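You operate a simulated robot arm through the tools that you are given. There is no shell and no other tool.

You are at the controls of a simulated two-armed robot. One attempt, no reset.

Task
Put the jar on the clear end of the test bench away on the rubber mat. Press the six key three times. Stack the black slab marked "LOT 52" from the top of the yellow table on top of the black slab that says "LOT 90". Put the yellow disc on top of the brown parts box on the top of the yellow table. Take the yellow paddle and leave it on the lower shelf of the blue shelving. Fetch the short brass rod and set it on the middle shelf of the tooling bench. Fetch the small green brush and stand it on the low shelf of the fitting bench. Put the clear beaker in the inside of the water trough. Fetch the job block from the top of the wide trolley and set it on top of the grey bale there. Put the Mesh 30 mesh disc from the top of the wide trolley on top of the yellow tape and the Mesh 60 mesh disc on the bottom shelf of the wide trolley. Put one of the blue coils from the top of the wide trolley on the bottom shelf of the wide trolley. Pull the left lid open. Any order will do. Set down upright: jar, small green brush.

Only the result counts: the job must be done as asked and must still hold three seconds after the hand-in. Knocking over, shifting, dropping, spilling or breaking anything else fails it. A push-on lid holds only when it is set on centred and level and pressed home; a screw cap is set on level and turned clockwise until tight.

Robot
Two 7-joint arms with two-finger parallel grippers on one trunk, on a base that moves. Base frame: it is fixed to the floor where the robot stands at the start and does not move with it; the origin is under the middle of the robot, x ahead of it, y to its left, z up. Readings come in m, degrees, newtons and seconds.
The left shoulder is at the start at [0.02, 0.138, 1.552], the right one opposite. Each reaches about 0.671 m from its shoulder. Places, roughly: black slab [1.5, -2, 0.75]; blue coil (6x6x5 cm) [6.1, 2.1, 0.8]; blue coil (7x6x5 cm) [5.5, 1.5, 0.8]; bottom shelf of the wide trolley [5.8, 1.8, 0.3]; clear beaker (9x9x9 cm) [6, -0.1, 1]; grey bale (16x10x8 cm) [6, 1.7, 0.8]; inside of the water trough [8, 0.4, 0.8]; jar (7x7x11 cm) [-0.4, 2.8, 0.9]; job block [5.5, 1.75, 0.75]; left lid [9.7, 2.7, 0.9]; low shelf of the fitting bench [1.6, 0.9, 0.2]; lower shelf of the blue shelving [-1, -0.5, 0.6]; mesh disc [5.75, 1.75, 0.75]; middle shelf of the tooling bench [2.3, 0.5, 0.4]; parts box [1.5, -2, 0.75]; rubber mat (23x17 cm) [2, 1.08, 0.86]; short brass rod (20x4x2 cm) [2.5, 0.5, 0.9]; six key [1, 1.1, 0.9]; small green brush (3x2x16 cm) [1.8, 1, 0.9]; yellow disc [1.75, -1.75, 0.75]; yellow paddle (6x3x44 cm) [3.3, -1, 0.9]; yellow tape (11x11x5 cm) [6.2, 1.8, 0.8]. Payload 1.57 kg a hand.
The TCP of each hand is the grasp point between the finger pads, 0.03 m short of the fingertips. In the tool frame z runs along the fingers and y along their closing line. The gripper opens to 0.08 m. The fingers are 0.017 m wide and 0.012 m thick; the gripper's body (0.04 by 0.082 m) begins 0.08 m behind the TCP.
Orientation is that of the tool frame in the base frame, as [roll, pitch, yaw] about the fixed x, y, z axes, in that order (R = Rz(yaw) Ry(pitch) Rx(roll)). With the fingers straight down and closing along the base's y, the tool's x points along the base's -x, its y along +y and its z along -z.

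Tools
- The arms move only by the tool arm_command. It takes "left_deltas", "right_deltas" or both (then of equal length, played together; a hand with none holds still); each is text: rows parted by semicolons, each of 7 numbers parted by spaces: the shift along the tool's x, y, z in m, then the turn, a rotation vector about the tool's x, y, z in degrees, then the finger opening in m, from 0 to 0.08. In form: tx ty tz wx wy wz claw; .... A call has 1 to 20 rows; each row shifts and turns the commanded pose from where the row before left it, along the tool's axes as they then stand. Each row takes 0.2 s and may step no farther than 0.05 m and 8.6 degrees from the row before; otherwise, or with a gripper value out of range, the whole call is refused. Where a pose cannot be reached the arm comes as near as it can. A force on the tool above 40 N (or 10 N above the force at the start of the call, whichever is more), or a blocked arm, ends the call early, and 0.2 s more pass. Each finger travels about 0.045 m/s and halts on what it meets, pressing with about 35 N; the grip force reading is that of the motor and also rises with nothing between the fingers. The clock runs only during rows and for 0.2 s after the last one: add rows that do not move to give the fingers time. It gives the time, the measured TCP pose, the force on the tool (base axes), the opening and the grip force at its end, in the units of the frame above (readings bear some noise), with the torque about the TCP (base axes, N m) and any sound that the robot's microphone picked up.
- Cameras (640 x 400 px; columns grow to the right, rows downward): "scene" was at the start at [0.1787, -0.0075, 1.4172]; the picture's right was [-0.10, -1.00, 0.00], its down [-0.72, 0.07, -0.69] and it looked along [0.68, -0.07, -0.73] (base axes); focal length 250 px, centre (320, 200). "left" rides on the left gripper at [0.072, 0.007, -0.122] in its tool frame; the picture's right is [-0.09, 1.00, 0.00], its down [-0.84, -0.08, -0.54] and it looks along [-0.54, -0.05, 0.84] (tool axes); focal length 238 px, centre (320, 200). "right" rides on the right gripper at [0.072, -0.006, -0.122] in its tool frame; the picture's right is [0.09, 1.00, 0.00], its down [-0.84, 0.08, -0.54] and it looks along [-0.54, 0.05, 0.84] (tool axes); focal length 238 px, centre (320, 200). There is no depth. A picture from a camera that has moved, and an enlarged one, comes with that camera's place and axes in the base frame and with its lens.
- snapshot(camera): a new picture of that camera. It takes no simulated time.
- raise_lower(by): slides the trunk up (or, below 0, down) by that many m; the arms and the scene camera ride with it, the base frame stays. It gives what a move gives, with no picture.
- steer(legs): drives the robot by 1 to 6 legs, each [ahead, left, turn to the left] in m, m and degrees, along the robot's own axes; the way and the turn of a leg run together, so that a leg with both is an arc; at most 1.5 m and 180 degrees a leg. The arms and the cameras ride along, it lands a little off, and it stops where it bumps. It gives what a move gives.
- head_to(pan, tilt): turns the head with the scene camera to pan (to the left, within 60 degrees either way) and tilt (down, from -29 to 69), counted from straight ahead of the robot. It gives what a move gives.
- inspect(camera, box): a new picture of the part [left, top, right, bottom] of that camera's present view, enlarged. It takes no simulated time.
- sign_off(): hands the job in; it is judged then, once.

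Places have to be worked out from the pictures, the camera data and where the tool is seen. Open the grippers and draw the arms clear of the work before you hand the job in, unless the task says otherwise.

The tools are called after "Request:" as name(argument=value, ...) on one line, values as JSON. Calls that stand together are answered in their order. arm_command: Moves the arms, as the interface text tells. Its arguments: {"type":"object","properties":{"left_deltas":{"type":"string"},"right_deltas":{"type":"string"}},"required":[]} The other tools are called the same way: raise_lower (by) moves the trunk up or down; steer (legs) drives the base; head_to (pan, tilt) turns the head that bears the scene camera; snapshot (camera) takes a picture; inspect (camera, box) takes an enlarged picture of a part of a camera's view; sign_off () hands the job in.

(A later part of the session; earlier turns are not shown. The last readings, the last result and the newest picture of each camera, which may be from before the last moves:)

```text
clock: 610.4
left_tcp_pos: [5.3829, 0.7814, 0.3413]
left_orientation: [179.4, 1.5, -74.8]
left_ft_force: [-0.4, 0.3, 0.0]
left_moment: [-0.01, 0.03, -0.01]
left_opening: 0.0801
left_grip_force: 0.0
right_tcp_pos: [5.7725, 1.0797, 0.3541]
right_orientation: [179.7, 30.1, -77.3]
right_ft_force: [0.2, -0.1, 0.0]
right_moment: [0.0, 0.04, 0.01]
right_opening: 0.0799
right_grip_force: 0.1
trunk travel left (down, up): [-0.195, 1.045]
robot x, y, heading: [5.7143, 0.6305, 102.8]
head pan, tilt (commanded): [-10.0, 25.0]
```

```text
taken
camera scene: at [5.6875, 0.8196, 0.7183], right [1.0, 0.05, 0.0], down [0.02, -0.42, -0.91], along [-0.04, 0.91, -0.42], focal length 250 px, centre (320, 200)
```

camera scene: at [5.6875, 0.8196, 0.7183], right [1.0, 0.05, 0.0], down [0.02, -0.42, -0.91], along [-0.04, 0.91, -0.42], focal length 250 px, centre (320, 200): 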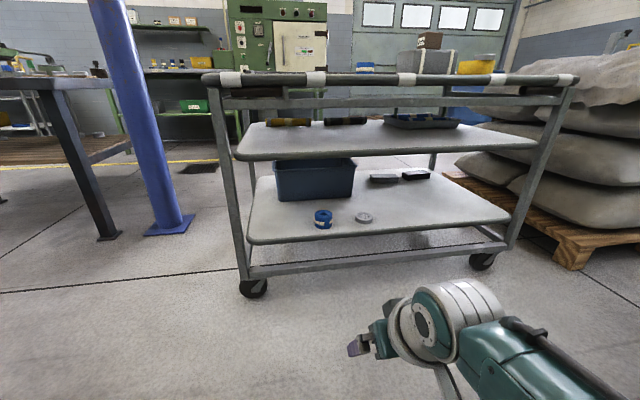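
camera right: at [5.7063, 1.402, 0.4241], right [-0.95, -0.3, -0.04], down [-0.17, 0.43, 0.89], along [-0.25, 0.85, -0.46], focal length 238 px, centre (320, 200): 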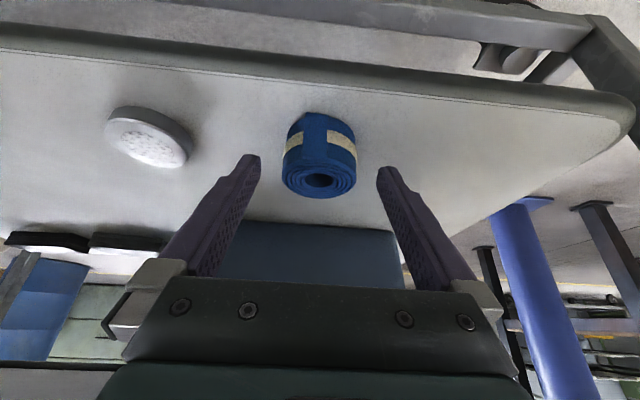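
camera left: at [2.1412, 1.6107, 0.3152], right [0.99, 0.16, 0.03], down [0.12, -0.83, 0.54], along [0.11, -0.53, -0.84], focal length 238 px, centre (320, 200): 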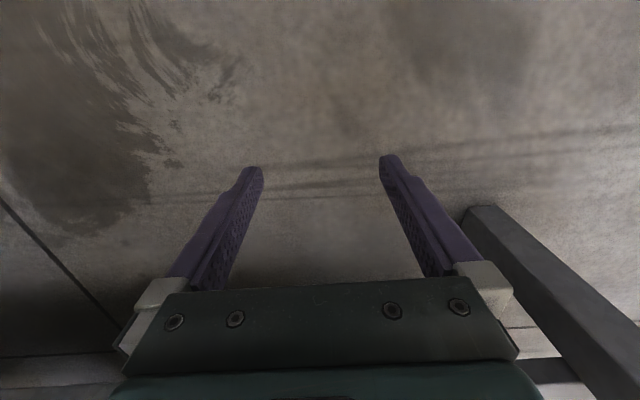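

Coil and Mesh 60 both stand on the bottom shelf; the trolley jobs are done. I straighten the right hand, raise the trunk and turn south to find the clear beaker near (6,-0.1).

Request:
arm_command(right_deltas="0 0 -0.02 0 7.5 0 0.08; 0 0 -0.02 0 7.5 0 0.08; 0 0 -0.02 0 7.5 0 0.08; 0 0 -0.02 0 7.5 0 0.08; 0 0 0 0 0 0 0.08")

Request:
raise_lower(by=0.4)

Request:
raise_lower(by=0.25)

Request:
arm_command(left_deltas="-0.0325 0 0 0 0 0 0.08; -0.0325 0 0 0 0 0 0.08; -0.0325 0 0 0 0 0 0.08; -0.0325 0 0 0 0 0 0.08; -0.012 0 -0.034 0 0 0 0.08; -0.012 0 -0.034 0 0 0 0.08; -0.012 0 -0.034 0 0 0 0.08; -0.012 0 -0.034 0 0 0 0.08; -0.012 0 -0.034 0 0 0 0.08; -0.012 0 -0.034 0 0 0 0.08; -0.012 0 -0.034 0 0 0 0.08; -0.012 0 -0.034 0 0 0 0.08; -0.012 0 -0.034 0 0 0 0.08; 0 0 0 0 0 0 0.08")

Request:
steer(legs=[[0, 0, -110]])

Request:
head_to(pan=-15, tilt=25)

Request:
snapshot(camera="scene")

```text
clock: 611.6
left_tcp_pos: [5.3841, 0.7799, 0.3403]
left_orientation: [179.4, 1.4, -74.9]
left_ft_force: [-0.1, 0.7, 0.5]
left_moment: [0.01, 0.07, 0.0]
left_opening: 0.08
left_grip_force: 0.0
right_tcp_pos: [5.7787, 1.0528, 0.4275]
right_orientation: [179.9, -0.1, -77.2]
right_ft_force: [0.1, 0.0, -0.4]
right_moment: [-0.02, 0.0, 0.0]
right_opening: 0.0801
right_grip_force: 0.1
trunk travel left (down, up): [-0.195, 1.045]
robot x, y, heading: [5.7146, 0.6288, 102.9]
head pan, tilt (commanded): [-10.0, 25.0]
```

```text
clock: 615.4
left_tcp_pos: [5.3847, 0.7813, 0.7407]
left_orientation: [179.4, 1.6, -74.8]
left_ft_force: [-0.1, 0.0, -0.2]
left_moment: [-0.02, 0.02, -0.03]
left_opening: 0.0801
left_grip_force: 0.1
right_tcp_pos: [5.7793, 1.0541, 0.8272]
right_orientation: [179.8, 0.0, -77.1]
right_ft_force: [0.0, 0.1, 0.3]
right_moment: [0.03, -0.02, -0.02]
right_opening: 0.0799
right_grip_force: 0.0
trunk travel left (down, up): [-0.595, 0.645]
robot x, y, heading: [5.7149, 0.6318, 102.9]
head pan, tilt (commanded): [-10.0, 25.0]
```

```text
clock: 618.0
left_tcp_pos: [5.3839, 0.7814, 0.9899]
left_orientation: [179.4, 1.5, -74.8]
left_ft_force: [0.4, -0.1, 0.4]
left_moment: [0.0, -0.02, -0.01]
left_opening: 0.0801
left_grip_force: 0.0
right_tcp_pos: [5.78, 1.0536, 1.0778]
right_orientation: [179.8, 0.1, -77.1]
right_ft_force: [-0.2, -0.3, 0.4]
right_moment: [-0.02, -0.03, 0.02]
right_opening: 0.0799
right_grip_force: 0.1
trunk travel left (down, up): [-0.845, 0.395]
robot x, y, heading: [5.7145, 0.6303, 102.8]
head pan, tilt (commanded): [-10.0, 25.0]
```

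```text
clock: 621.0
left_tcp_pos: [5.3251, 1.0047, 1.3037]
left_orientation: [179.4, 1.5, -74.8]
left_ft_force: [0.3, 0.2, -0.1]
left_moment: [0.0, 0.0, 0.02]
left_opening: 0.08
left_grip_force: 0.0
right_tcp_pos: [5.7788, 1.0537, 1.0782]
right_orientation: [179.7, 0.0, -77.1]
right_ft_force: [0.6, 0.7, -0.7]
right_moment: [0.0, -0.01, -0.04]
right_opening: 0.0801
right_grip_force: 0.0
trunk travel left (down, up): [-0.845, 0.395]
robot x, y, heading: [5.7158, 0.6301, 102.9]
head pan, tilt (commanded): [-10.0, 25.0]
```

```text
clock: 626.0
left_tcp_pos: [6.2003, 0.8651, 1.3019]
left_orientation: [179.4, 1.5, 175.0]
left_ft_force: [0.2, 0.2, 1.0]
left_moment: [0.02, 0.01, -0.01]
left_opening: 0.0799
left_grip_force: 0.1
right_tcp_pos: [6.0913, 0.4225, 1.0781]
right_orientation: [179.9, 0.1, 172.7]
right_ft_force: [0.0, -0.5, 0.1]
right_moment: [0.0, -0.02, 0.0]
right_opening: 0.0802
right_grip_force: 0.0
trunk travel left (down, up): [-0.845, 0.395]
robot x, y, heading: [5.7182, 0.6279, -7.4]
head pan, tilt (commanded): [-10.0, 25.0]
```

```text
clock: 626.6
left_tcp_pos: [6.2013, 0.8659, 1.3025]
left_orientation: [179.4, 1.5, 175.0]
left_ft_force: [0.3, 0.5, 0.2]
left_moment: [-0.01, -0.02, -0.01]
left_opening: 0.0801
left_grip_force: 0.1
right_tcp_pos: [6.0912, 0.4237, 1.0774]
right_orientation: [179.8, 0.1, 172.6]
right_ft_force: [-0.4, -0.4, 0.3]
right_moment: [-0.02, -0.01, -0.01]
right_opening: 0.0799
right_grip_force: 0.1
trunk travel left (down, up): [-0.845, 0.395]
robot x, y, heading: [5.713, 0.6311, -7.4]
head pan, tilt (commanded): [-15.0, 25.0]
```

```text
taken
camera scene: at [5.8986, 0.582, 1.3682], right [-0.38, -0.92, 0.0], down [-0.39, 0.16, -0.91], along [0.84, -0.34, -0.42], focal length 250 px, centre (320, 200)
```

scene: 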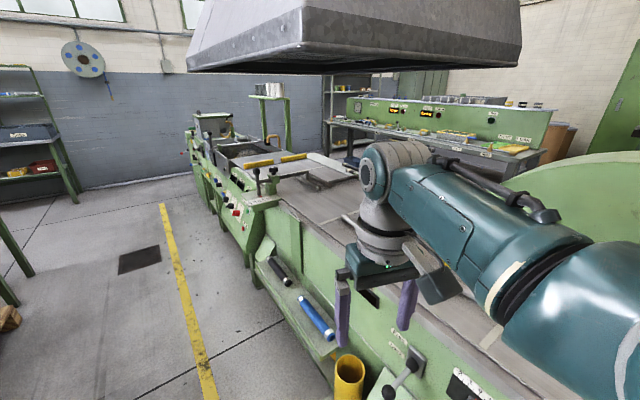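

The machine line lies to the right. I pan further right to find the beaker.

Request:
head_to(pan=-55, tilt=30)

Request:
snapshot(camera="scene")

Request:
snapshot(camera="right")

```text
clock: 627.7
left_tcp_pos: [6.2, 0.8654, 1.3029]
left_orientation: [179.4, 1.6, 174.9]
left_ft_force: [-0.6, 0.0, 0.6]
left_moment: [0.0, -0.02, 0.0]
left_opening: 0.0801
left_grip_force: 0.1
right_tcp_pos: [6.0917, 0.4226, 1.0774]
right_orientation: [179.8, 0.0, 172.7]
right_ft_force: [0.2, 0.6, 1.0]
right_moment: [-0.01, -0.01, -0.01]
right_opening: 0.08
right_grip_force: 0.0
trunk travel left (down, up): [-0.845, 0.395]
robot x, y, heading: [5.7173, 0.6287, -7.3]
head pan, tilt (commanded): [-55.0, 30.0]
```

```text
taken
camera scene: at [5.8554, 0.5369, 1.3603], right [-0.89, -0.46, 0.0], down [-0.23, 0.44, -0.87], along [0.4, -0.77, -0.5], focal length 250 px, centre (320, 200)
```

scene: 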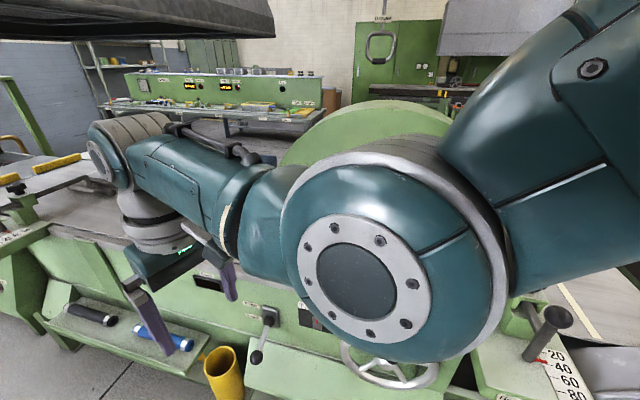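

```text
taken
camera right: at [6.0181, 0.4261, 1.2001], right [0.04, 1.0, 0.0], down [0.84, -0.03, 0.54], along [0.54, -0.02, -0.84], focal length 238 px, centre (320, 200)
```

right: 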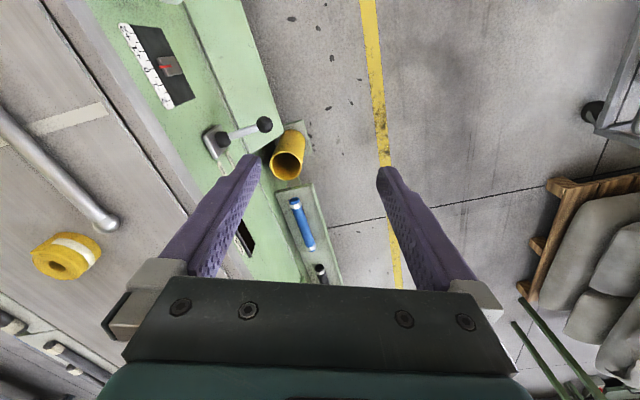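

The arm blocks the view. I raise the trunk for safety, sidestep north a little and turn to face the machine from the front.

Request:
raise_lower(by=0.25)

Request:
steer(legs=[[0.1, 0.2, 0], [0, 0, -70]])

Request:
head_to(pan=0, tilt=35)

Request:
snapshot(camera="scene")

```text
clock: 630.3
left_tcp_pos: [6.202, 0.8646, 1.5526]
left_orientation: [179.4, 1.5, 175.0]
left_ft_force: [-1.1, 1.0, 0.1]
left_moment: [0.03, 0.03, 0.01]
left_opening: 0.0799
left_grip_force: 0.1
right_tcp_pos: [6.0897, 0.4234, 1.3286]
right_orientation: [179.8, 0.0, 172.8]
right_ft_force: [-0.1, 0.3, -0.4]
right_moment: [0.01, 0.02, -0.02]
right_opening: 0.0798
right_grip_force: 0.0
trunk travel left (down, up): [-1.095, 0.145]
robot x, y, heading: [5.7139, 0.6273, -7.2]
head pan, tilt (commanded): [-55.0, 30.0]
```

```text
clock: 635.1
left_tcp_pos: [6.2256, 0.4388, 1.5551]
left_orientation: [179.3, 1.5, 104.9]
left_ft_force: [0.5, -0.6, 0.5]
left_moment: [0.01, 0.0, -0.03]
left_opening: 0.08
left_grip_force: 0.1
right_tcp_pos: [5.7742, 0.3924, 1.3277]
right_orientation: [-180.0, 0.2, 102.6]
right_ft_force: [-0.5, -0.3, -0.6]
right_moment: [0.0, 0.0, 0.03]
right_opening: 0.0799
right_grip_force: 0.0
trunk travel left (down, up): [-1.095, 0.145]
robot x, y, heading: [5.8395, 0.8164, -77.6]
head pan, tilt (commanded): [-55.0, 30.0]
```

```text
clock: 636.3
left_tcp_pos: [6.2263, 0.4394, 1.5526]
left_orientation: [179.3, 1.5, 104.9]
left_ft_force: [0.8, -0.1, 0.4]
left_moment: [0.04, -0.02, -0.04]
left_opening: 0.0797
left_grip_force: 0.0
right_tcp_pos: [5.7734, 0.3922, 1.3281]
right_orientation: [179.7, -0.1, 102.6]
right_ft_force: [1.7, 0.6, -1.0]
right_moment: [-0.02, 0.0, -0.02]
right_opening: 0.0798
right_grip_force: 0.0
trunk travel left (down, up): [-1.095, 0.145]
robot x, y, heading: [5.8413, 0.8157, -77.3]
head pan, tilt (commanded): [0.0, 35.0]
```

```text
taken
camera scene: at [5.8799, 0.6331, 1.6025], right [-0.98, -0.22, 0.0], down [-0.12, 0.56, -0.82], along [0.18, -0.8, -0.57], focal length 250 px, centre (320, 200)
```

scene: 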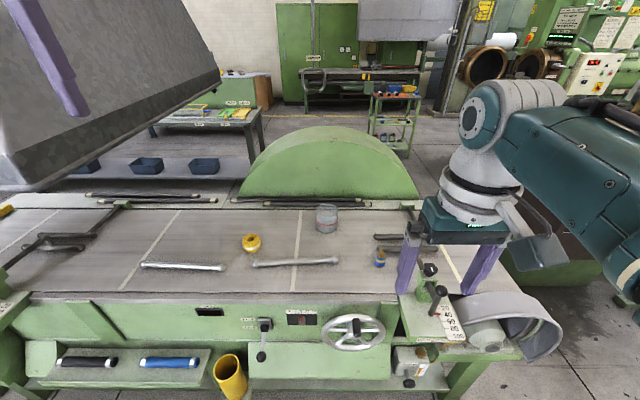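

The clear beaker stands on the machine bed behind a metal bar. I zoom in on it.

Request:
inspect(camera="scene", box=[230, 180, 430, 310])

Request:
inspect(camera="scene", box=[300, 195, 360, 240])

```text
3.08 times, centred on (330, 245) of scene
camera zoom: at [5.8799, 0.6331, 1.6025], right [-0.98, -0.22, 0.0], down [-0.12, 0.56, -0.82], along [0.18, -0.8, -0.57], focal length 770 px, centre (289, 62)
```

zoom: 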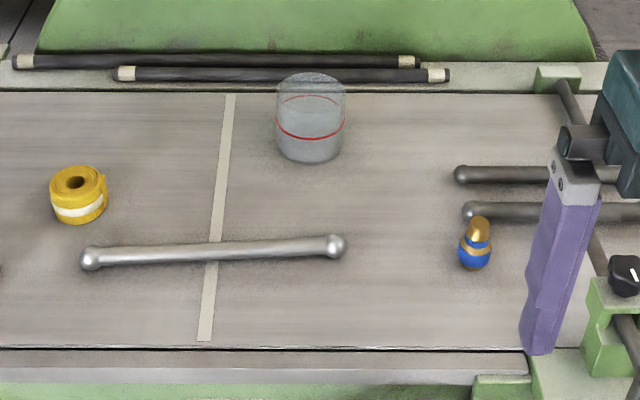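

```text
8.89 times, centred on (330, 218) of scene
camera zoom: at [5.8799, 0.6331, 1.6025], right [-0.98, -0.22, 0.0], down [-0.12, 0.56, -0.82], along [0.18, -0.8, -0.57], focal length 2225 px, centre (231, 44)
```

zoom: 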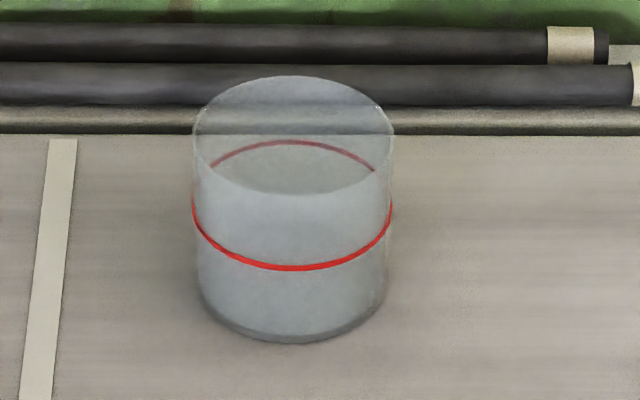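

The beaker: centre (6.015,-0.092), bed z≈0.95, rim ≈1.04, about 9 cm wide, so it must be held by its rim wall. I lower the left hand a bit (a hood overhangs to the left), then drive in toward the machine.

Request:
arm_command(left_deltas="0 -0.02 0.03 0 0 0 0.08; 0 -0.02 0.03 0 0 0 0.08; 0 -0.02 0.03 0 0 0 0.08; 0 -0.02 0.02 0 0 0 0.08; 0 0 0 0 0 0 0.08")

Request:
steer(legs=[[0, 0.088, 0], [0.3, 0, 0]])

Request:
raise_lower(by=-0.2)

Request:
head_to(pan=0, tilt=45)

Request:
snapshot(camera="scene")

Request:
snapshot(camera="right")

```text
clock: 637.5
left_tcp_pos: [6.1499, 0.4168, 1.4416]
left_orientation: [179.4, 1.5, 104.8]
left_ft_force: [-0.3, 0.8, 0.0]
left_moment: [0.01, 0.0, -0.01]
left_opening: 0.0801
left_grip_force: 0.1
right_tcp_pos: [5.7734, 0.3929, 1.3283]
right_orientation: [179.8, 0.0, 102.6]
right_ft_force: [0.0, -0.5, 0.5]
right_moment: [0.03, 0.01, -0.02]
right_opening: 0.0799
right_grip_force: 0.0
trunk travel left (down, up): [-1.095, 0.145]
robot x, y, heading: [5.8399, 0.8166, -77.1]
head pan, tilt (commanded): [0.0, 35.0]
```

```text
clock: 640.2
left_tcp_pos: [6.282, 0.1404, 1.4405]
left_orientation: [179.6, 1.5, 104.8]
left_ft_force: [0.1, -0.5, 0.5]
left_moment: [0.01, -0.01, -0.03]
left_opening: 0.0799
left_grip_force: 0.2
right_tcp_pos: [5.906, 0.1162, 1.3281]
right_orientation: [179.9, 0.0, 102.4]
right_ft_force: [0.4, 0.2, -0.2]
right_moment: [0.02, 0.02, -0.03]
right_opening: 0.0802
right_grip_force: 0.1
trunk travel left (down, up): [-1.095, 0.145]
robot x, y, heading: [5.9711, 0.5387, -77.5]
head pan, tilt (commanded): [0.0, 35.0]
```

```text
clock: 642.4
left_tcp_pos: [6.2287, 0.1248, 1.2472]
left_orientation: [179.3, 1.7, 104.7]
left_ft_force: [0.1, -0.1, 0.6]
left_moment: [0.04, 0.01, 0.0]
left_opening: 0.08
left_grip_force: 0.1
right_tcp_pos: [5.8508, 0.1024, 1.1313]
right_orientation: [179.7, 0.1, 102.4]
right_ft_force: [0.0, 0.0, 0.3]
right_moment: [-0.03, 0.02, -0.01]
right_opening: 0.0799
right_grip_force: 0.1
trunk travel left (down, up): [-0.895, 0.345]
robot x, y, heading: [5.914, 0.531, -78.0]
head pan, tilt (commanded): [0.0, 35.0]
```

```text
clock: 643.1
left_tcp_pos: [6.2276, 0.1241, 1.2474]
left_orientation: [179.4, 1.9, 104.6]
left_ft_force: [0.1, 1.3, -1.5]
left_moment: [0.02, -0.01, -0.04]
left_opening: 0.0799
left_grip_force: 0.0
right_tcp_pos: [5.8507, 0.0999, 1.1313]
right_orientation: [179.8, 0.3, 102.4]
right_ft_force: [0.2, 0.5, 0.2]
right_moment: [-0.01, 0.04, -0.02]
right_opening: 0.0799
right_grip_force: 0.0
trunk travel left (down, up): [-0.895, 0.345]
robot x, y, heading: [5.9126, 0.5296, -77.5]
head pan, tilt (commanded): [0.0, 45.0]
```

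```text
taken
camera scene: at [5.9554, 0.3488, 1.3909], right [-0.98, -0.21, 0.0], down [-0.15, 0.69, -0.71], along [0.15, -0.69, -0.7], focal length 250 px, centre (320, 200)
```

scene: 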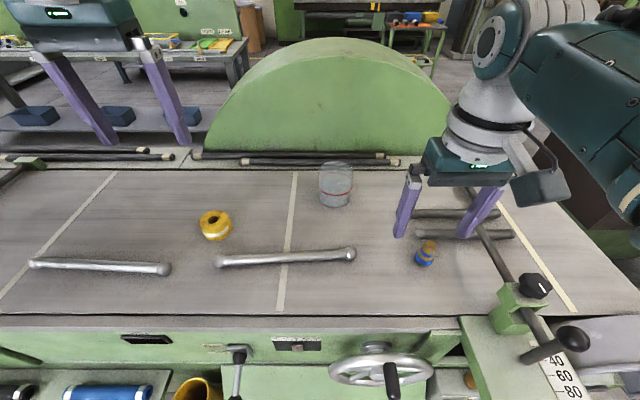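

```text
taken
camera right: at [5.827, 0.1706, 1.2539], right [0.95, 0.3, 0.0], down [0.25, -0.8, 0.55], along [0.17, -0.52, -0.84], focal length 238 px, centre (320, 200)
```

right: 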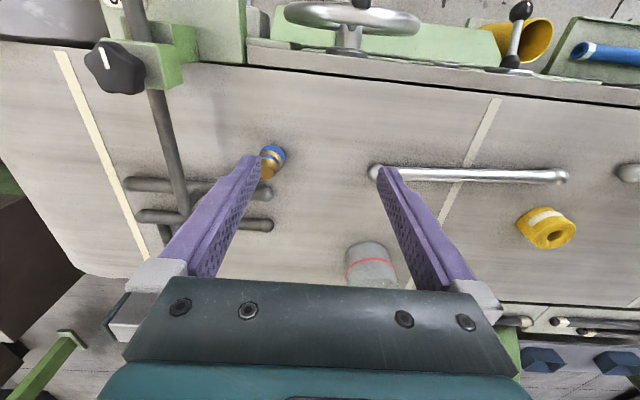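

While lowering, the base was pushed 5.7 cm to the right — the left arm must have brushed the hood rim (nothing on the bed moved). I bring the left hand lower and inward, clear below the hood rim, before going on.

Request:
arm_command(left_deltas="0 -0.02 0.02 0 0 0 0.08; 0 -0.02 0.02 0 0 0 0.08; 0 -0.02 0.02 0 0 0 0.08; 0 -0.02 0.02 0 0 0 0.08; 0 0 0 0 0 0 0.08")

Request:
head_to(pan=45, tilt=10)

Request:
snapshot(camera="scene")

Request:
snapshot(camera="left")

```text
clock: 644.5
left_tcp_pos: [6.15, 0.1104, 1.1573]
left_orientation: [179.4, 1.6, 104.7]
left_ft_force: [0.4, -0.8, 0.8]
left_moment: [0.0, 0.02, -0.01]
left_opening: 0.08
left_grip_force: 0.0
left hand out of reach, approached as far as the arm can: row 4
right_tcp_pos: [5.8487, 0.1052, 1.1233]
right_orientation: [179.8, -0.1, 102.4]
right_ft_force: [0.3, 0.3, -0.1]
right_moment: [-0.01, 0.03, 0.0]
right_opening: 0.08
right_grip_force: 0.1
trunk travel left (down, up): [-0.895, 0.345]
robot x, y, heading: [5.9149, 0.5296, -77.6]
head pan, tilt (commanded): [0.0, 45.0]
stopped in row 5 (left hand): the arm was blocked; the commanded pose is now the measured one
```

```text
clock: 645.6
left_tcp_pos: [6.1507, 0.1091, 1.1622]
left_orientation: [179.5, 1.4, 104.8]
left_ft_force: [0.2, -0.4, 0.1]
left_moment: [0.01, -0.01, 0.04]
left_opening: 0.0799
left_grip_force: 0.0
right_tcp_pos: [5.849, 0.104, 1.1279]
right_orientation: [179.8, -0.1, 102.4]
right_ft_force: [0.8, -0.6, 0.2]
right_moment: [-0.02, -0.04, 0.0]
right_opening: 0.08
right_grip_force: 0.0
trunk travel left (down, up): [-0.895, 0.345]
robot x, y, heading: [5.9206, 0.5289, -78.0]
head pan, tilt (commanded): [45.0, 10.0]
```

```text
taken
camera scene: at [6.0155, 0.3809, 1.4425], right [-0.54, -0.84, 0.0], down [-0.15, 0.09, -0.98], along [0.83, -0.53, -0.17], focal length 250 px, centre (320, 200)
```

scene: 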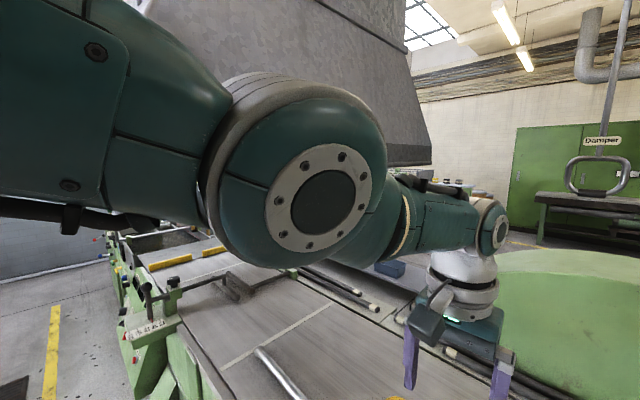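

```text
taken
camera left: at [6.1354, 0.1845, 1.2817], right [0.99, 0.16, 0.01], down [0.13, -0.82, 0.56], along [0.1, -0.55, -0.83], focal length 238 px, centre (320, 200)
```

left: 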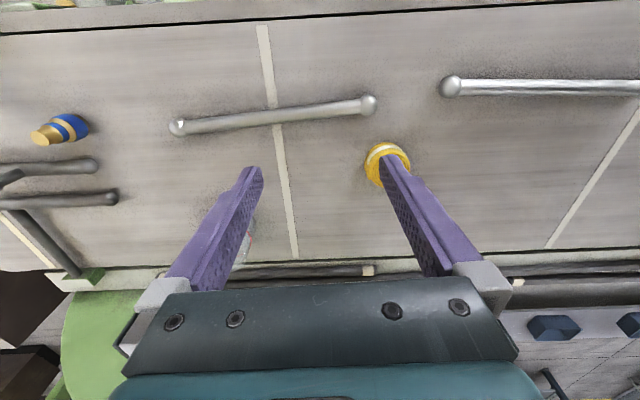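

The left elbow sits right by the hood. It is better to use the left hand for the beaker and shift the robot right, away from the hood. I raise the right hand, strafe right 0.133 m, then go ahead 0.2 m.

Request:
arm_command(right_deltas="0 0 -0.03 0 0 0 0.08; 0 0 -0.03 0 0 0 0.08; 0 0 -0.02 0 0 0 0.08; 0 0 0 0 0 0 0.08")

Request:
steer(legs=[[0, -0.133, 0]])

Request:
steer(legs=[[0.17, 0, 0]])

Request:
head_to(pan=5, tilt=50)

Request:
snapshot(camera="scene")

Request:
snapshot(camera="left")

```text
clock: 646.6
left_tcp_pos: [6.1517, 0.1101, 1.1605]
left_orientation: [179.5, 1.5, 104.6]
left_ft_force: [0.3, 0.6, 0.1]
left_moment: [0.03, -0.03, 0.0]
left_opening: 0.0799
left_grip_force: 0.1
right_tcp_pos: [5.8492, 0.1047, 1.2081]
right_orientation: [179.9, 0.0, 102.5]
right_ft_force: [0.7, -0.9, 1.1]
right_moment: [0.03, -0.02, 0.01]
right_opening: 0.0798
right_grip_force: 0.1
trunk travel left (down, up): [-0.895, 0.345]
robot x, y, heading: [5.921, 0.5286, -77.4]
head pan, tilt (commanded): [45.0, 10.0]
```

```text
clock: 647.9
left_tcp_pos: [6.0221, 0.0819, 1.1621]
left_orientation: [179.4, 1.6, 104.8]
left_ft_force: [0.4, 1.2, -0.2]
left_moment: [-0.02, 0.01, -0.04]
left_opening: 0.0801
left_grip_force: 0.0
right_tcp_pos: [5.7203, 0.0759, 1.2067]
right_orientation: [179.7, 0.0, 102.5]
right_ft_force: [-0.8, 0.2, 0.1]
right_moment: [-0.04, 0.01, -0.01]
right_opening: 0.08
right_grip_force: 0.0
trunk travel left (down, up): [-0.895, 0.345]
robot x, y, heading: [5.7887, 0.5019, -77.8]
head pan, tilt (commanded): [45.0, 10.0]
```

```text
clock: 649.4
left_tcp_pos: [6.0569, -0.0842, 1.1604]
left_orientation: [179.4, 1.5, 104.8]
left_ft_force: [0.0, 0.2, 1.1]
left_moment: [-0.03, -0.03, 0.0]
left_opening: 0.0798
left_grip_force: 0.1
right_tcp_pos: [5.756, -0.0887, 1.208]
right_orientation: [179.8, -0.1, 102.5]
right_ft_force: [0.7, 0.4, 0.1]
right_moment: [0.01, -0.02, 0.0]
right_opening: 0.0799
right_grip_force: 0.0
trunk travel left (down, up): [-0.895, 0.345]
robot x, y, heading: [5.8216, 0.3393, -77.4]
head pan, tilt (commanded): [45.0, 10.0]
```

```text
clock: 650.5
left_tcp_pos: [6.0577, -0.084, 1.1628]
left_orientation: [179.4, 1.5, 104.8]
left_ft_force: [0.5, -0.3, 0.1]
left_moment: [0.05, -0.03, 0.01]
left_opening: 0.08
left_grip_force: 0.1
right_tcp_pos: [5.7557, -0.0894, 1.2086]
right_orientation: [179.8, 0.0, 102.5]
right_ft_force: [-0.3, 0.2, 0.1]
right_moment: [0.02, -0.03, 0.03]
right_opening: 0.0799
right_grip_force: 0.0
trunk travel left (down, up): [-0.895, 0.345]
robot x, y, heading: [5.823, 0.3334, -77.6]
head pan, tilt (commanded): [5.0, 50.0]
```

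```text
taken
camera scene: at [5.8675, 0.164, 1.3808], right [-0.95, -0.3, 0.0], down [-0.23, 0.73, -0.64], along [0.19, -0.61, -0.77], focal length 250 px, centre (320, 200)
```

scene: 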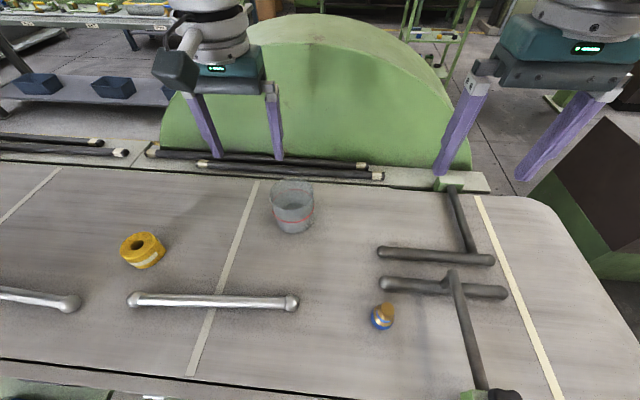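

```text
taken
camera left: at [6.0427, -0.0091, 1.2819], right [0.99, 0.16, 0.01], down [0.13, -0.82, 0.56], along [0.1, -0.55, -0.83], focal length 238 px, centre (320, 200)
```

left: 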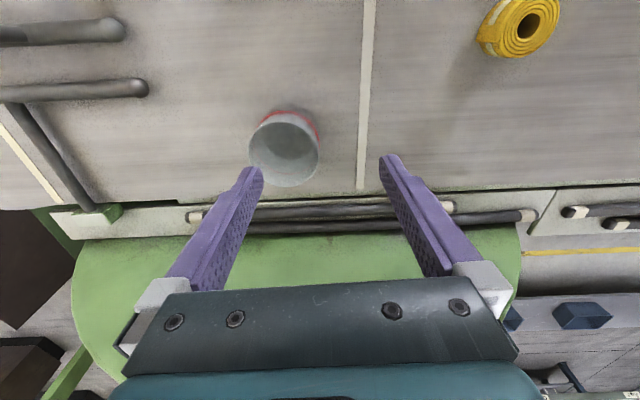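

The left hand is now above the beaker. I zoom with both cameras to fix the rim precisely.

Request:
inspect(camera="left", box=[220, 90, 360, 210])

Request:
inspect(camera="scene", box=[250, 165, 340, 245])

```text
3.33 times, centred on (290, 150) of left
camera zoom: at [6.0427, -0.0091, 1.2819], right [0.99, 0.16, 0.01], down [0.13, -0.82, 0.56], along [0.1, -0.55, -0.83], focal length 794 px, centre (420, 367)
```

zoom: 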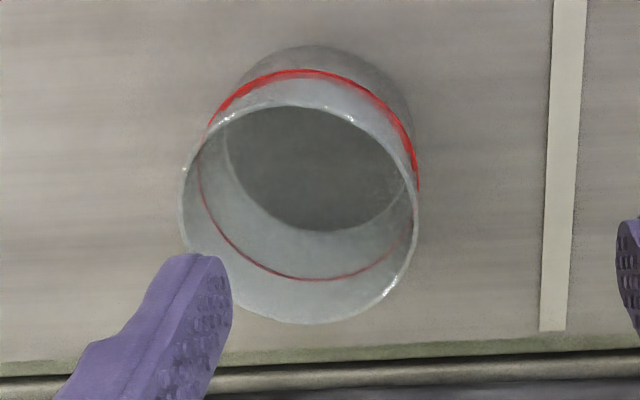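

```text
5.00 times, centred on (295, 205) of scene
camera zoom: at [5.8675, 0.164, 1.3808], right [-0.95, -0.3, 0.0], down [-0.23, 0.73, -0.64], along [0.19, -0.61, -0.77], focal length 1252 px, centre (445, 175)
```

zoom: 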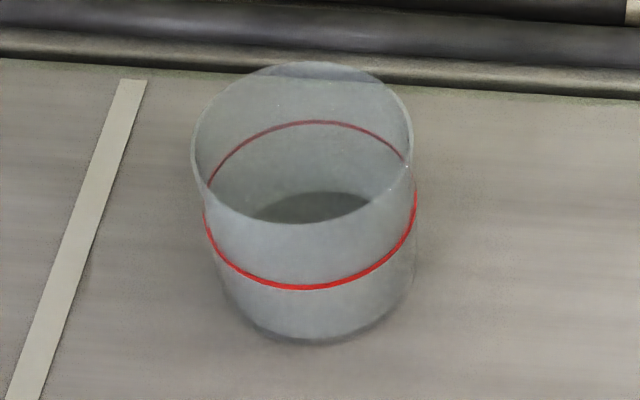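

Rim: centre (6.020,-0.126), z≈1.015, about 8.5 cm across. I move the base 0.11 m forward, then place the left grasp point over the beaker's left wall.

Request:
steer(legs=[[0.11, 0, 0]])

Request:
arm_command(left_deltas="0.02 -0.003 0 0 0 0 0.045; 0.02 -0.0028 0 0 0 0 0.045; 0.02 0 0 0 0 0 0.045; 0.019 0 0 0 0 0 0.045; 0 0 0 0 0 0 0.045")

Request:
snapshot(camera="left")

Request:
snapshot(camera="scene")

```text
clock: 651.7
left_tcp_pos: [6.0812, -0.1898, 1.1613]
left_orientation: [179.4, 1.6, 104.7]
left_ft_force: [0.3, -0.1, 0.7]
left_moment: [0.0, 0.04, 0.01]
left_opening: 0.0798
left_grip_force: 0.0
right_tcp_pos: [5.7801, -0.1955, 1.2063]
right_orientation: [179.9, -0.1, 102.3]
right_ft_force: [-0.1, 0.2, 0.2]
right_moment: [-0.01, 0.03, -0.02]
right_opening: 0.0801
right_grip_force: 0.0
trunk travel left (down, up): [-0.895, 0.345]
robot x, y, heading: [5.8459, 0.2276, -77.7]
head pan, tilt (commanded): [5.0, 50.0]
```

```text
clock: 652.9
left_tcp_pos: [6.0555, -0.1155, 1.1592]
left_orientation: [179.4, 1.6, 104.7]
left_ft_force: [-0.3, -0.7, -0.1]
left_moment: [-0.03, 0.02, -0.02]
left_opening: 0.0449
left_grip_force: 0.1
right_tcp_pos: [5.7802, -0.1955, 1.207]
right_orientation: [179.8, -0.1, 102.4]
right_ft_force: [0.0, 1.1, -0.1]
right_moment: [-0.01, 0.06, 0.01]
right_opening: 0.08
right_grip_force: 0.0
trunk travel left (down, up): [-0.895, 0.345]
robot x, y, heading: [5.8475, 0.2265, -77.6]
head pan, tilt (commanded): [5.0, 50.0]
```

```text
taken
camera left: at [6.0398, -0.041, 1.2795], right [0.99, 0.16, 0.01], down [0.13, -0.82, 0.56], along [0.1, -0.55, -0.83], focal length 238 px, centre (320, 200)
```

left: 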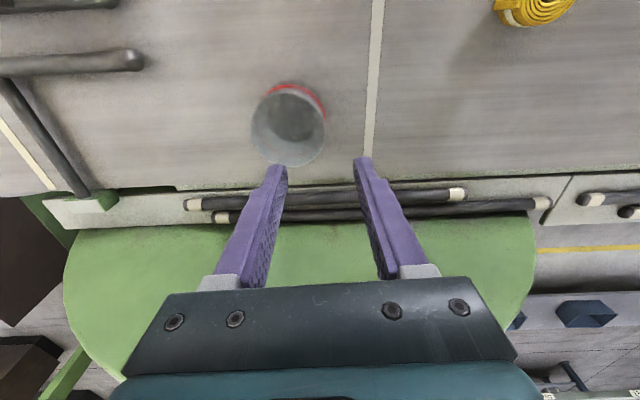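

```text
taken
camera scene: at [5.8909, 0.057, 1.3807], right [-0.95, -0.3, 0.0], down [-0.23, 0.73, -0.64], along [0.19, -0.61, -0.77], focal length 250 px, centre (320, 200)
```

scene: 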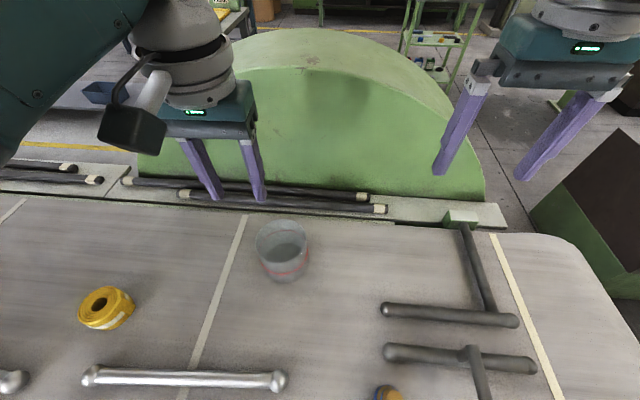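

The grasp point is 5.5 mm inside the left wall. I correct it and lower the trunk 0.12 m so the fingers straddle the wall.

Request:
arm_command(left_deltas="0 0.0055 0 0 1.6 0 0.045; 0 0 0 0 0 0 0.045")

Request:
raise_lower(by=-0.1)

Request:
snapshot(camera="left")

Request:
snapshot(camera="scene")

```text
clock: 653.5
left_tcp_pos: [6.0607, -0.1149, 1.1588]
left_orientation: [179.4, -0.1, 104.7]
left_ft_force: [0.6, 0.3, -1.0]
left_moment: [0.04, -0.03, 0.01]
left_opening: 0.0453
left_grip_force: 0.0
right_tcp_pos: [5.7797, -0.1951, 1.2067]
right_orientation: [179.8, -0.2, 102.4]
right_ft_force: [-0.3, -0.4, 0.1]
right_moment: [0.01, 0.03, 0.02]
right_opening: 0.0799
right_grip_force: 0.0
trunk travel left (down, up): [-0.895, 0.345]
robot x, y, heading: [5.8467, 0.2297, -77.7]
head pan, tilt (commanded): [5.0, 50.0]
```

```text
clock: 654.8
left_tcp_pos: [6.0604, -0.1148, 1.0587]
left_orientation: [179.4, -0.1, 104.7]
left_ft_force: [0.6, 0.1, -0.2]
left_moment: [-0.02, 0.01, -0.02]
left_opening: 0.0452
left_grip_force: 0.2
right_tcp_pos: [5.7808, -0.1969, 1.1078]
right_orientation: [179.8, -0.1, 102.3]
right_ft_force: [0.0, 0.8, -0.5]
right_moment: [-0.02, 0.0, 0.02]
right_opening: 0.0802
right_grip_force: 0.1
trunk travel left (down, up): [-0.795, 0.445]
robot x, y, heading: [5.8469, 0.2315, -77.8]
head pan, tilt (commanded): [5.0, 50.0]
```

```text
taken
camera left: at [6.0463, -0.0431, 1.1816], right [0.99, 0.16, 0.01], down [0.13, -0.83, 0.54], along [0.1, -0.53, -0.84], focal length 238 px, centre (320, 200)
```

left: 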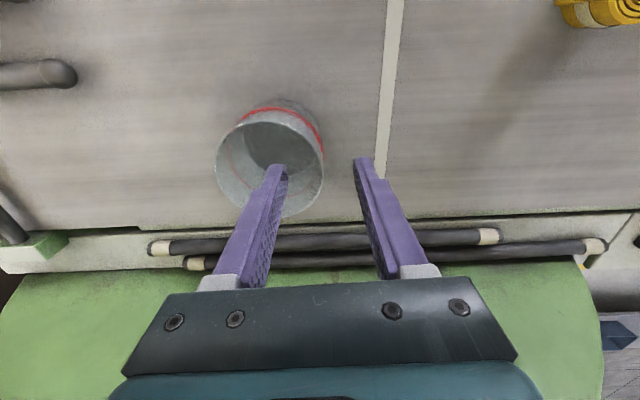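

```text
taken
camera scene: at [5.8909, 0.057, 1.2808], right [-0.95, -0.3, 0.0], down [-0.23, 0.73, -0.64], along [0.19, -0.61, -0.77], focal length 250 px, centre (320, 200)
```

scene: 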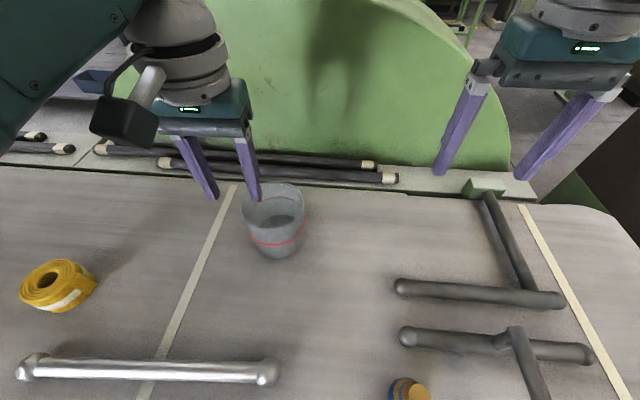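

The wall lies between the two fingertips. I descend 6 cm along it and close.

Request:
arm_command(left_deltas="0 0 0.02 0 0 0 0.045; 0 0 0.02 0 0 0 0.045; 0 0 0.015 0 0 0 0.045; 0 0 0 0 0 0 0.045")

Request:
snapshot(camera="left")

Request:
inspect(camera="scene", box=[180, 140, 340, 280])

```text
clock: 655.8
left_tcp_pos: [6.0598, -0.114, 1.0038]
left_orientation: [179.5, -0.1, 104.7]
left_ft_force: [0.3, -0.5, 0.5]
left_moment: [0.02, 0.01, 0.03]
left_opening: 0.045
left_grip_force: 0.1
right_tcp_pos: [5.7794, -0.1958, 1.1067]
right_orientation: [179.8, -0.1, 102.4]
right_ft_force: [0.2, 0.2, 0.1]
right_moment: [0.0, -0.03, 0.0]
right_opening: 0.0798
right_grip_force: 0.1
trunk travel left (down, up): [-0.795, 0.445]
robot x, y, heading: [5.8467, 0.2274, -77.7]
head pan, tilt (commanded): [5.0, 50.0]
```

```text
taken
camera left: at [6.0466, -0.0428, 1.1265], right [0.99, 0.16, 0.01], down [0.13, -0.83, 0.54], along [0.1, -0.53, -0.84], focal length 238 px, centre (320, 200)
```

left: 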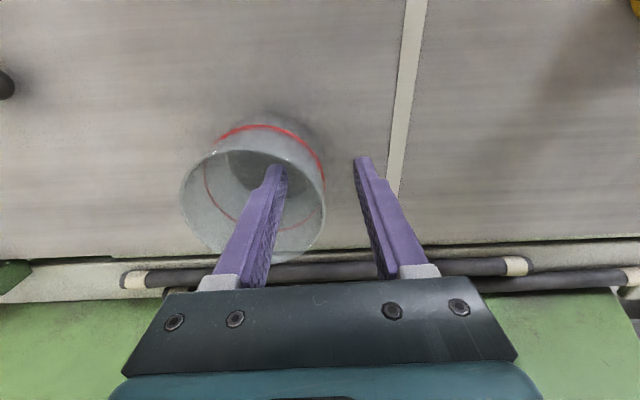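

```text
2.86 times, centred on (260, 210) of scene
camera zoom: at [5.8909, 0.057, 1.2807], right [-0.95, -0.3, 0.0], down [-0.23, 0.73, -0.64], along [0.19, -0.61, -0.77], focal length 715 px, centre (491, 171)
```

zoom: 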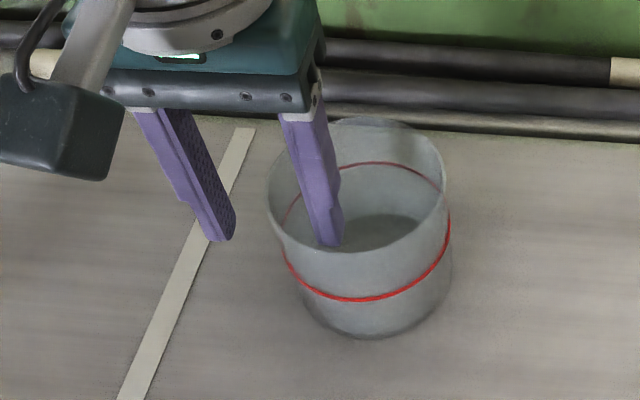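

One finger is inside and one outside. I go 1.5 cm deeper and close gently on the wall.

Request:
arm_command(left_deltas="0 0 0.015 0 0 0 0.045; 0 0 0 0 0 0 0.035; 0 0 0 0 0 0 0.025; 0 0 0 0 0 0 0.018; 0 0 0 0 0 0 0.012; 0 0 0 0 0 0 0.006; 0 0 0 0 0 0 0; 0 0 0 0 0 0 0")

Request:
snapshot(camera="left")

Request:
inspect(camera="scene", box=[180, 140, 340, 280])

```text
clock: 657.6
left_tcp_pos: [6.0603, -0.1161, 0.9878]
left_orientation: [179.5, 0.0, 104.9]
left_ft_force: [1.0, -3.1, 3.3]
left_moment: [-0.28, 0.26, 0.26]
left_opening: 0.0058
left_grip_force: 25.9
right_tcp_pos: [5.7799, -0.1953, 1.1078]
right_orientation: [179.8, -0.1, 102.5]
right_ft_force: [-0.2, -0.1, -0.3]
right_moment: [0.02, -0.01, 0.03]
right_opening: 0.08
right_grip_force: 0.1
trunk travel left (down, up): [-0.795, 0.445]
robot x, y, heading: [5.8511, 0.2258, -77.5]
head pan, tilt (commanded): [5.0, 50.0]
```

```text
taken
camera left: at [6.0467, -0.044, 1.1121], right [0.99, 0.16, 0.01], down [0.13, -0.83, 0.54], along [0.1, -0.53, -0.84], focal length 238 px, centre (320, 200)
```

left: 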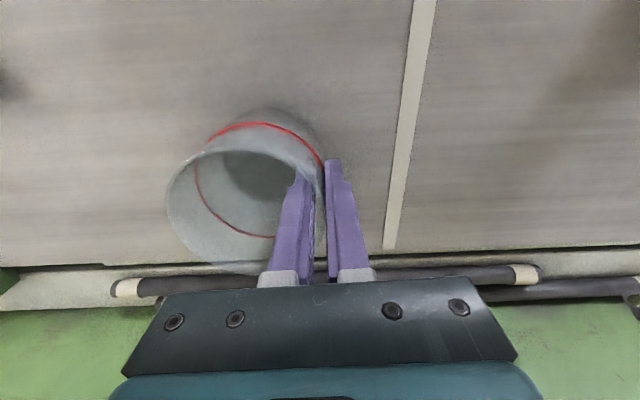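

```text
2.86 times, centred on (260, 210) of scene
camera zoom: at [5.8909, 0.0565, 1.2809], right [-0.95, -0.3, 0.0], down [-0.23, 0.73, -0.64], along [0.19, -0.61, -0.77], focal length 715 px, centre (491, 171)
```

zoom: 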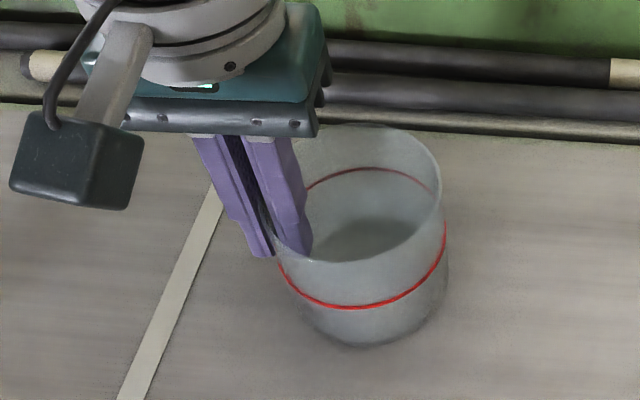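

The wall is gripped (5.8 mm). I lift slowly and check that the beaker hangs straight.

Request:
arm_command(left_deltas="0 0 -0.004 0 0 0 0; 0 0 -0.006 0 0 0 0; 0 0 -0.01 0 0 0 0; 0 0 -0.01 0 0 0 0; 0 0 -0.01 0 0 0 0; 0 0 0 0 0 0 0")

Request:
inspect(camera="scene", box=[180, 100, 360, 280])

Request:
snapshot(camera="left")

```text
clock: 659.0
left_tcp_pos: [6.061, -0.1139, 1.0302]
left_orientation: [179.4, -0.1, 104.7]
left_ft_force: [-1.5, -0.2, -1.0]
left_moment: [-0.01, -0.01, 0.01]
left_opening: 0.0044
left_grip_force: 24.5
right_tcp_pos: [5.7801, -0.1956, 1.1078]
right_orientation: [179.8, 0.0, 102.4]
right_ft_force: [0.0, -0.2, -0.7]
right_moment: [0.0, -0.03, 0.02]
right_opening: 0.08
right_grip_force: 0.0
trunk travel left (down, up): [-0.795, 0.445]
robot x, y, heading: [5.8468, 0.2284, -77.6]
head pan, tilt (commanded): [5.0, 50.0]
```

```text
2.22 times, centred on (270, 190) of scene
camera zoom: at [5.8908, 0.0571, 1.2807], right [-0.95, -0.3, 0.0], down [-0.23, 0.73, -0.64], along [0.19, -0.61, -0.77], focal length 556 px, centre (431, 222)
```

zoom: 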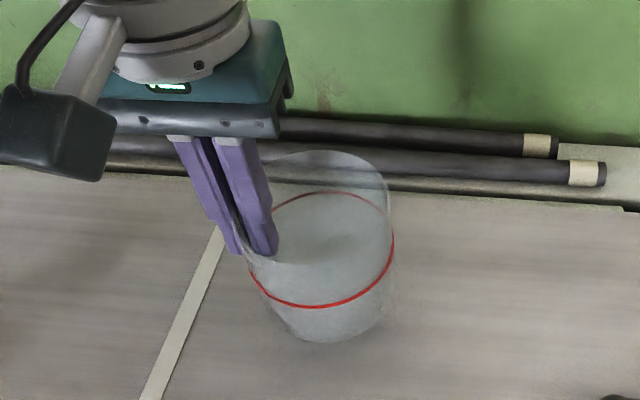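

```text
taken
camera left: at [6.0466, -0.0427, 1.1516], right [0.99, 0.16, 0.01], down [0.13, -0.83, 0.54], along [0.1, -0.53, -0.84], focal length 238 px, centre (320, 200)
```

left: 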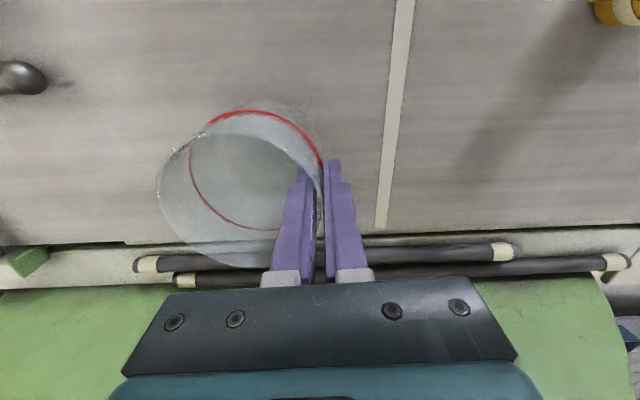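

The beaker hangs well. I lift it higher (arm and trunk), then back away from the machine.

Request:
arm_command(left_deltas="0 0 -0.01 0 0 0 0; 0 0 -0.015 0 0 0 0; 0 0 -0.015 0 0 0 0; 0 0 -0.01 0 0 0 0; 0 0 0 0 0 0 0")

Request:
raise_lower(by=0.06)

Request:
steer(legs=[[-0.6, 0, 0]])

Request:
head_to(pan=30, tilt=30)

Request:
snapshot(camera="scene")

```text
clock: 660.2
left_tcp_pos: [6.0604, -0.1131, 1.0802]
left_orientation: [179.4, -0.1, 104.7]
left_ft_force: [0.0, 0.2, -1.2]
left_moment: [0.02, -0.04, 0.03]
left_opening: 0.004
left_grip_force: 24.8
right_tcp_pos: [5.7796, -0.195, 1.1068]
right_orientation: [179.8, -0.2, 102.3]
right_ft_force: [-0.3, -0.3, -0.1]
right_moment: [0.0, -0.03, 0.01]
right_opening: 0.08
right_grip_force: 0.0
trunk travel left (down, up): [-0.795, 0.445]
robot x, y, heading: [5.8475, 0.2279, -77.8]
head pan, tilt (commanded): [5.0, 50.0]
```

```text
clock: 661.2
left_tcp_pos: [6.0604, -0.1145, 1.1388]
left_orientation: [179.4, -0.1, 104.7]
left_ft_force: [-0.9, -0.1, -0.5]
left_moment: [0.03, -0.05, 0.01]
left_opening: 0.0042
left_grip_force: 25.1
right_tcp_pos: [5.7789, -0.1953, 1.168]
right_orientation: [179.8, -0.1, 102.4]
right_ft_force: [0.4, 0.0, -0.5]
right_moment: [0.01, -0.01, 0.0]
right_opening: 0.0803
right_grip_force: 0.0
trunk travel left (down, up): [-0.855, 0.385]
robot x, y, heading: [5.8465, 0.2275, -77.5]
head pan, tilt (commanded): [5.0, 50.0]
```

```text
clock: 664.6
left_tcp_pos: [5.932, 0.4728, 1.1394]
left_orientation: [179.3, -0.1, 104.9]
left_ft_force: [0.3, -0.3, -0.9]
left_moment: [0.01, -0.04, 0.0]
left_opening: 0.0042
left_grip_force: 24.5
right_tcp_pos: [5.651, 0.3917, 1.1673]
right_orientation: [179.8, -0.1, 102.6]
right_ft_force: [0.2, 0.6, -0.2]
right_moment: [0.01, -0.01, 0.0]
right_opening: 0.0799
right_grip_force: 0.1
trunk travel left (down, up): [-0.855, 0.385]
robot x, y, heading: [5.7152, 0.8173, -77.4]
head pan, tilt (commanded): [5.0, 50.0]
```

```text
clock: 665.5
left_tcp_pos: [5.9319, 0.4739, 1.1392]
left_orientation: [179.4, -0.1, 104.8]
left_ft_force: [-0.5, -0.3, -1.5]
left_moment: [0.0, -0.03, -0.02]
left_opening: 0.0043
left_grip_force: 24.7
right_tcp_pos: [5.651, 0.392, 1.1675]
right_orientation: [179.8, -0.1, 102.6]
right_ft_force: [0.3, -0.3, -0.7]
right_moment: [0.01, 0.04, -0.02]
right_opening: 0.0798
right_grip_force: 0.0
trunk travel left (down, up): [-0.855, 0.385]
robot x, y, heading: [5.7196, 0.8146, -77.6]
head pan, tilt (commanded): [30.0, 30.0]
```

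```text
taken
camera scene: at [5.7994, 0.6517, 1.3702], right [-0.74, -0.68, 0.0], down [-0.34, 0.37, -0.87], along [0.58, -0.64, -0.5], focal length 250 px, centre (320, 200)
```

scene: 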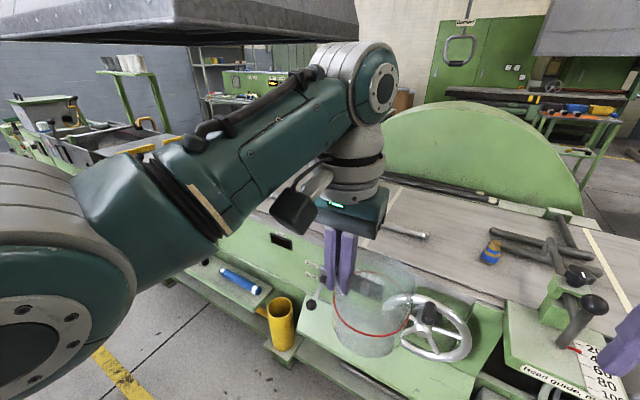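

The beaker is safe in the left hand. I back off a little more and strafe left (east) along the machine toward the water trough.

Request:
steer(legs=[[-0.1, 0, 0], [0, 1.2, 0], [0, 0.7, 0]])

Request:
head_to(pan=0, tilt=35)

Request:
snapshot(camera="scene")

```text
clock: 675.8
left_tcp_pos: [7.7624, 0.9984, 1.1384]
left_orientation: [179.3, -0.1, 105.1]
left_ft_force: [-0.4, 0.9, -2.2]
left_moment: [0.01, -0.04, -0.04]
left_opening: 0.0043
left_grip_force: 24.9
right_tcp_pos: [7.484, 0.9154, 1.1667]
right_orientation: [179.8, -0.1, 102.8]
right_ft_force: [0.2, -0.7, -0.5]
right_moment: [0.02, 0.0, -0.02]
right_opening: 0.0799
right_grip_force: 0.1
trunk travel left (down, up): [-0.855, 0.385]
robot x, y, heading: [7.5459, 1.3378, -77.2]
head pan, tilt (commanded): [30.0, 30.0]
```

```text
clock: 676.7
left_tcp_pos: [7.7624, 0.9968, 1.1396]
left_orientation: [179.4, -0.2, 105.2]
left_ft_force: [-0.1, 0.2, -1.2]
left_moment: [0.0, -0.09, 0.0]
left_opening: 0.0046
left_grip_force: 25.0
right_tcp_pos: [7.4823, 0.9133, 1.1677]
right_orientation: [179.9, -0.1, 102.9]
right_ft_force: [0.8, 0.1, 0.1]
right_moment: [-0.01, 0.0, -0.03]
right_opening: 0.0798
right_grip_force: 0.1
trunk travel left (down, up): [-0.855, 0.385]
robot x, y, heading: [7.5494, 1.3371, -76.8]
head pan, tilt (commanded): [0.0, 35.0]
```

```text
taken
camera scene: at [7.5881, 1.1551, 1.3625], right [-0.97, -0.22, 0.0], down [-0.13, 0.56, -0.82], along [0.18, -0.8, -0.57], focal length 250 px, centre (320, 200)
```

scene: 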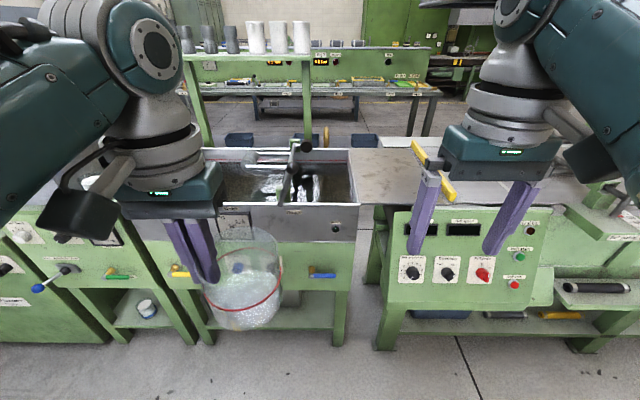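

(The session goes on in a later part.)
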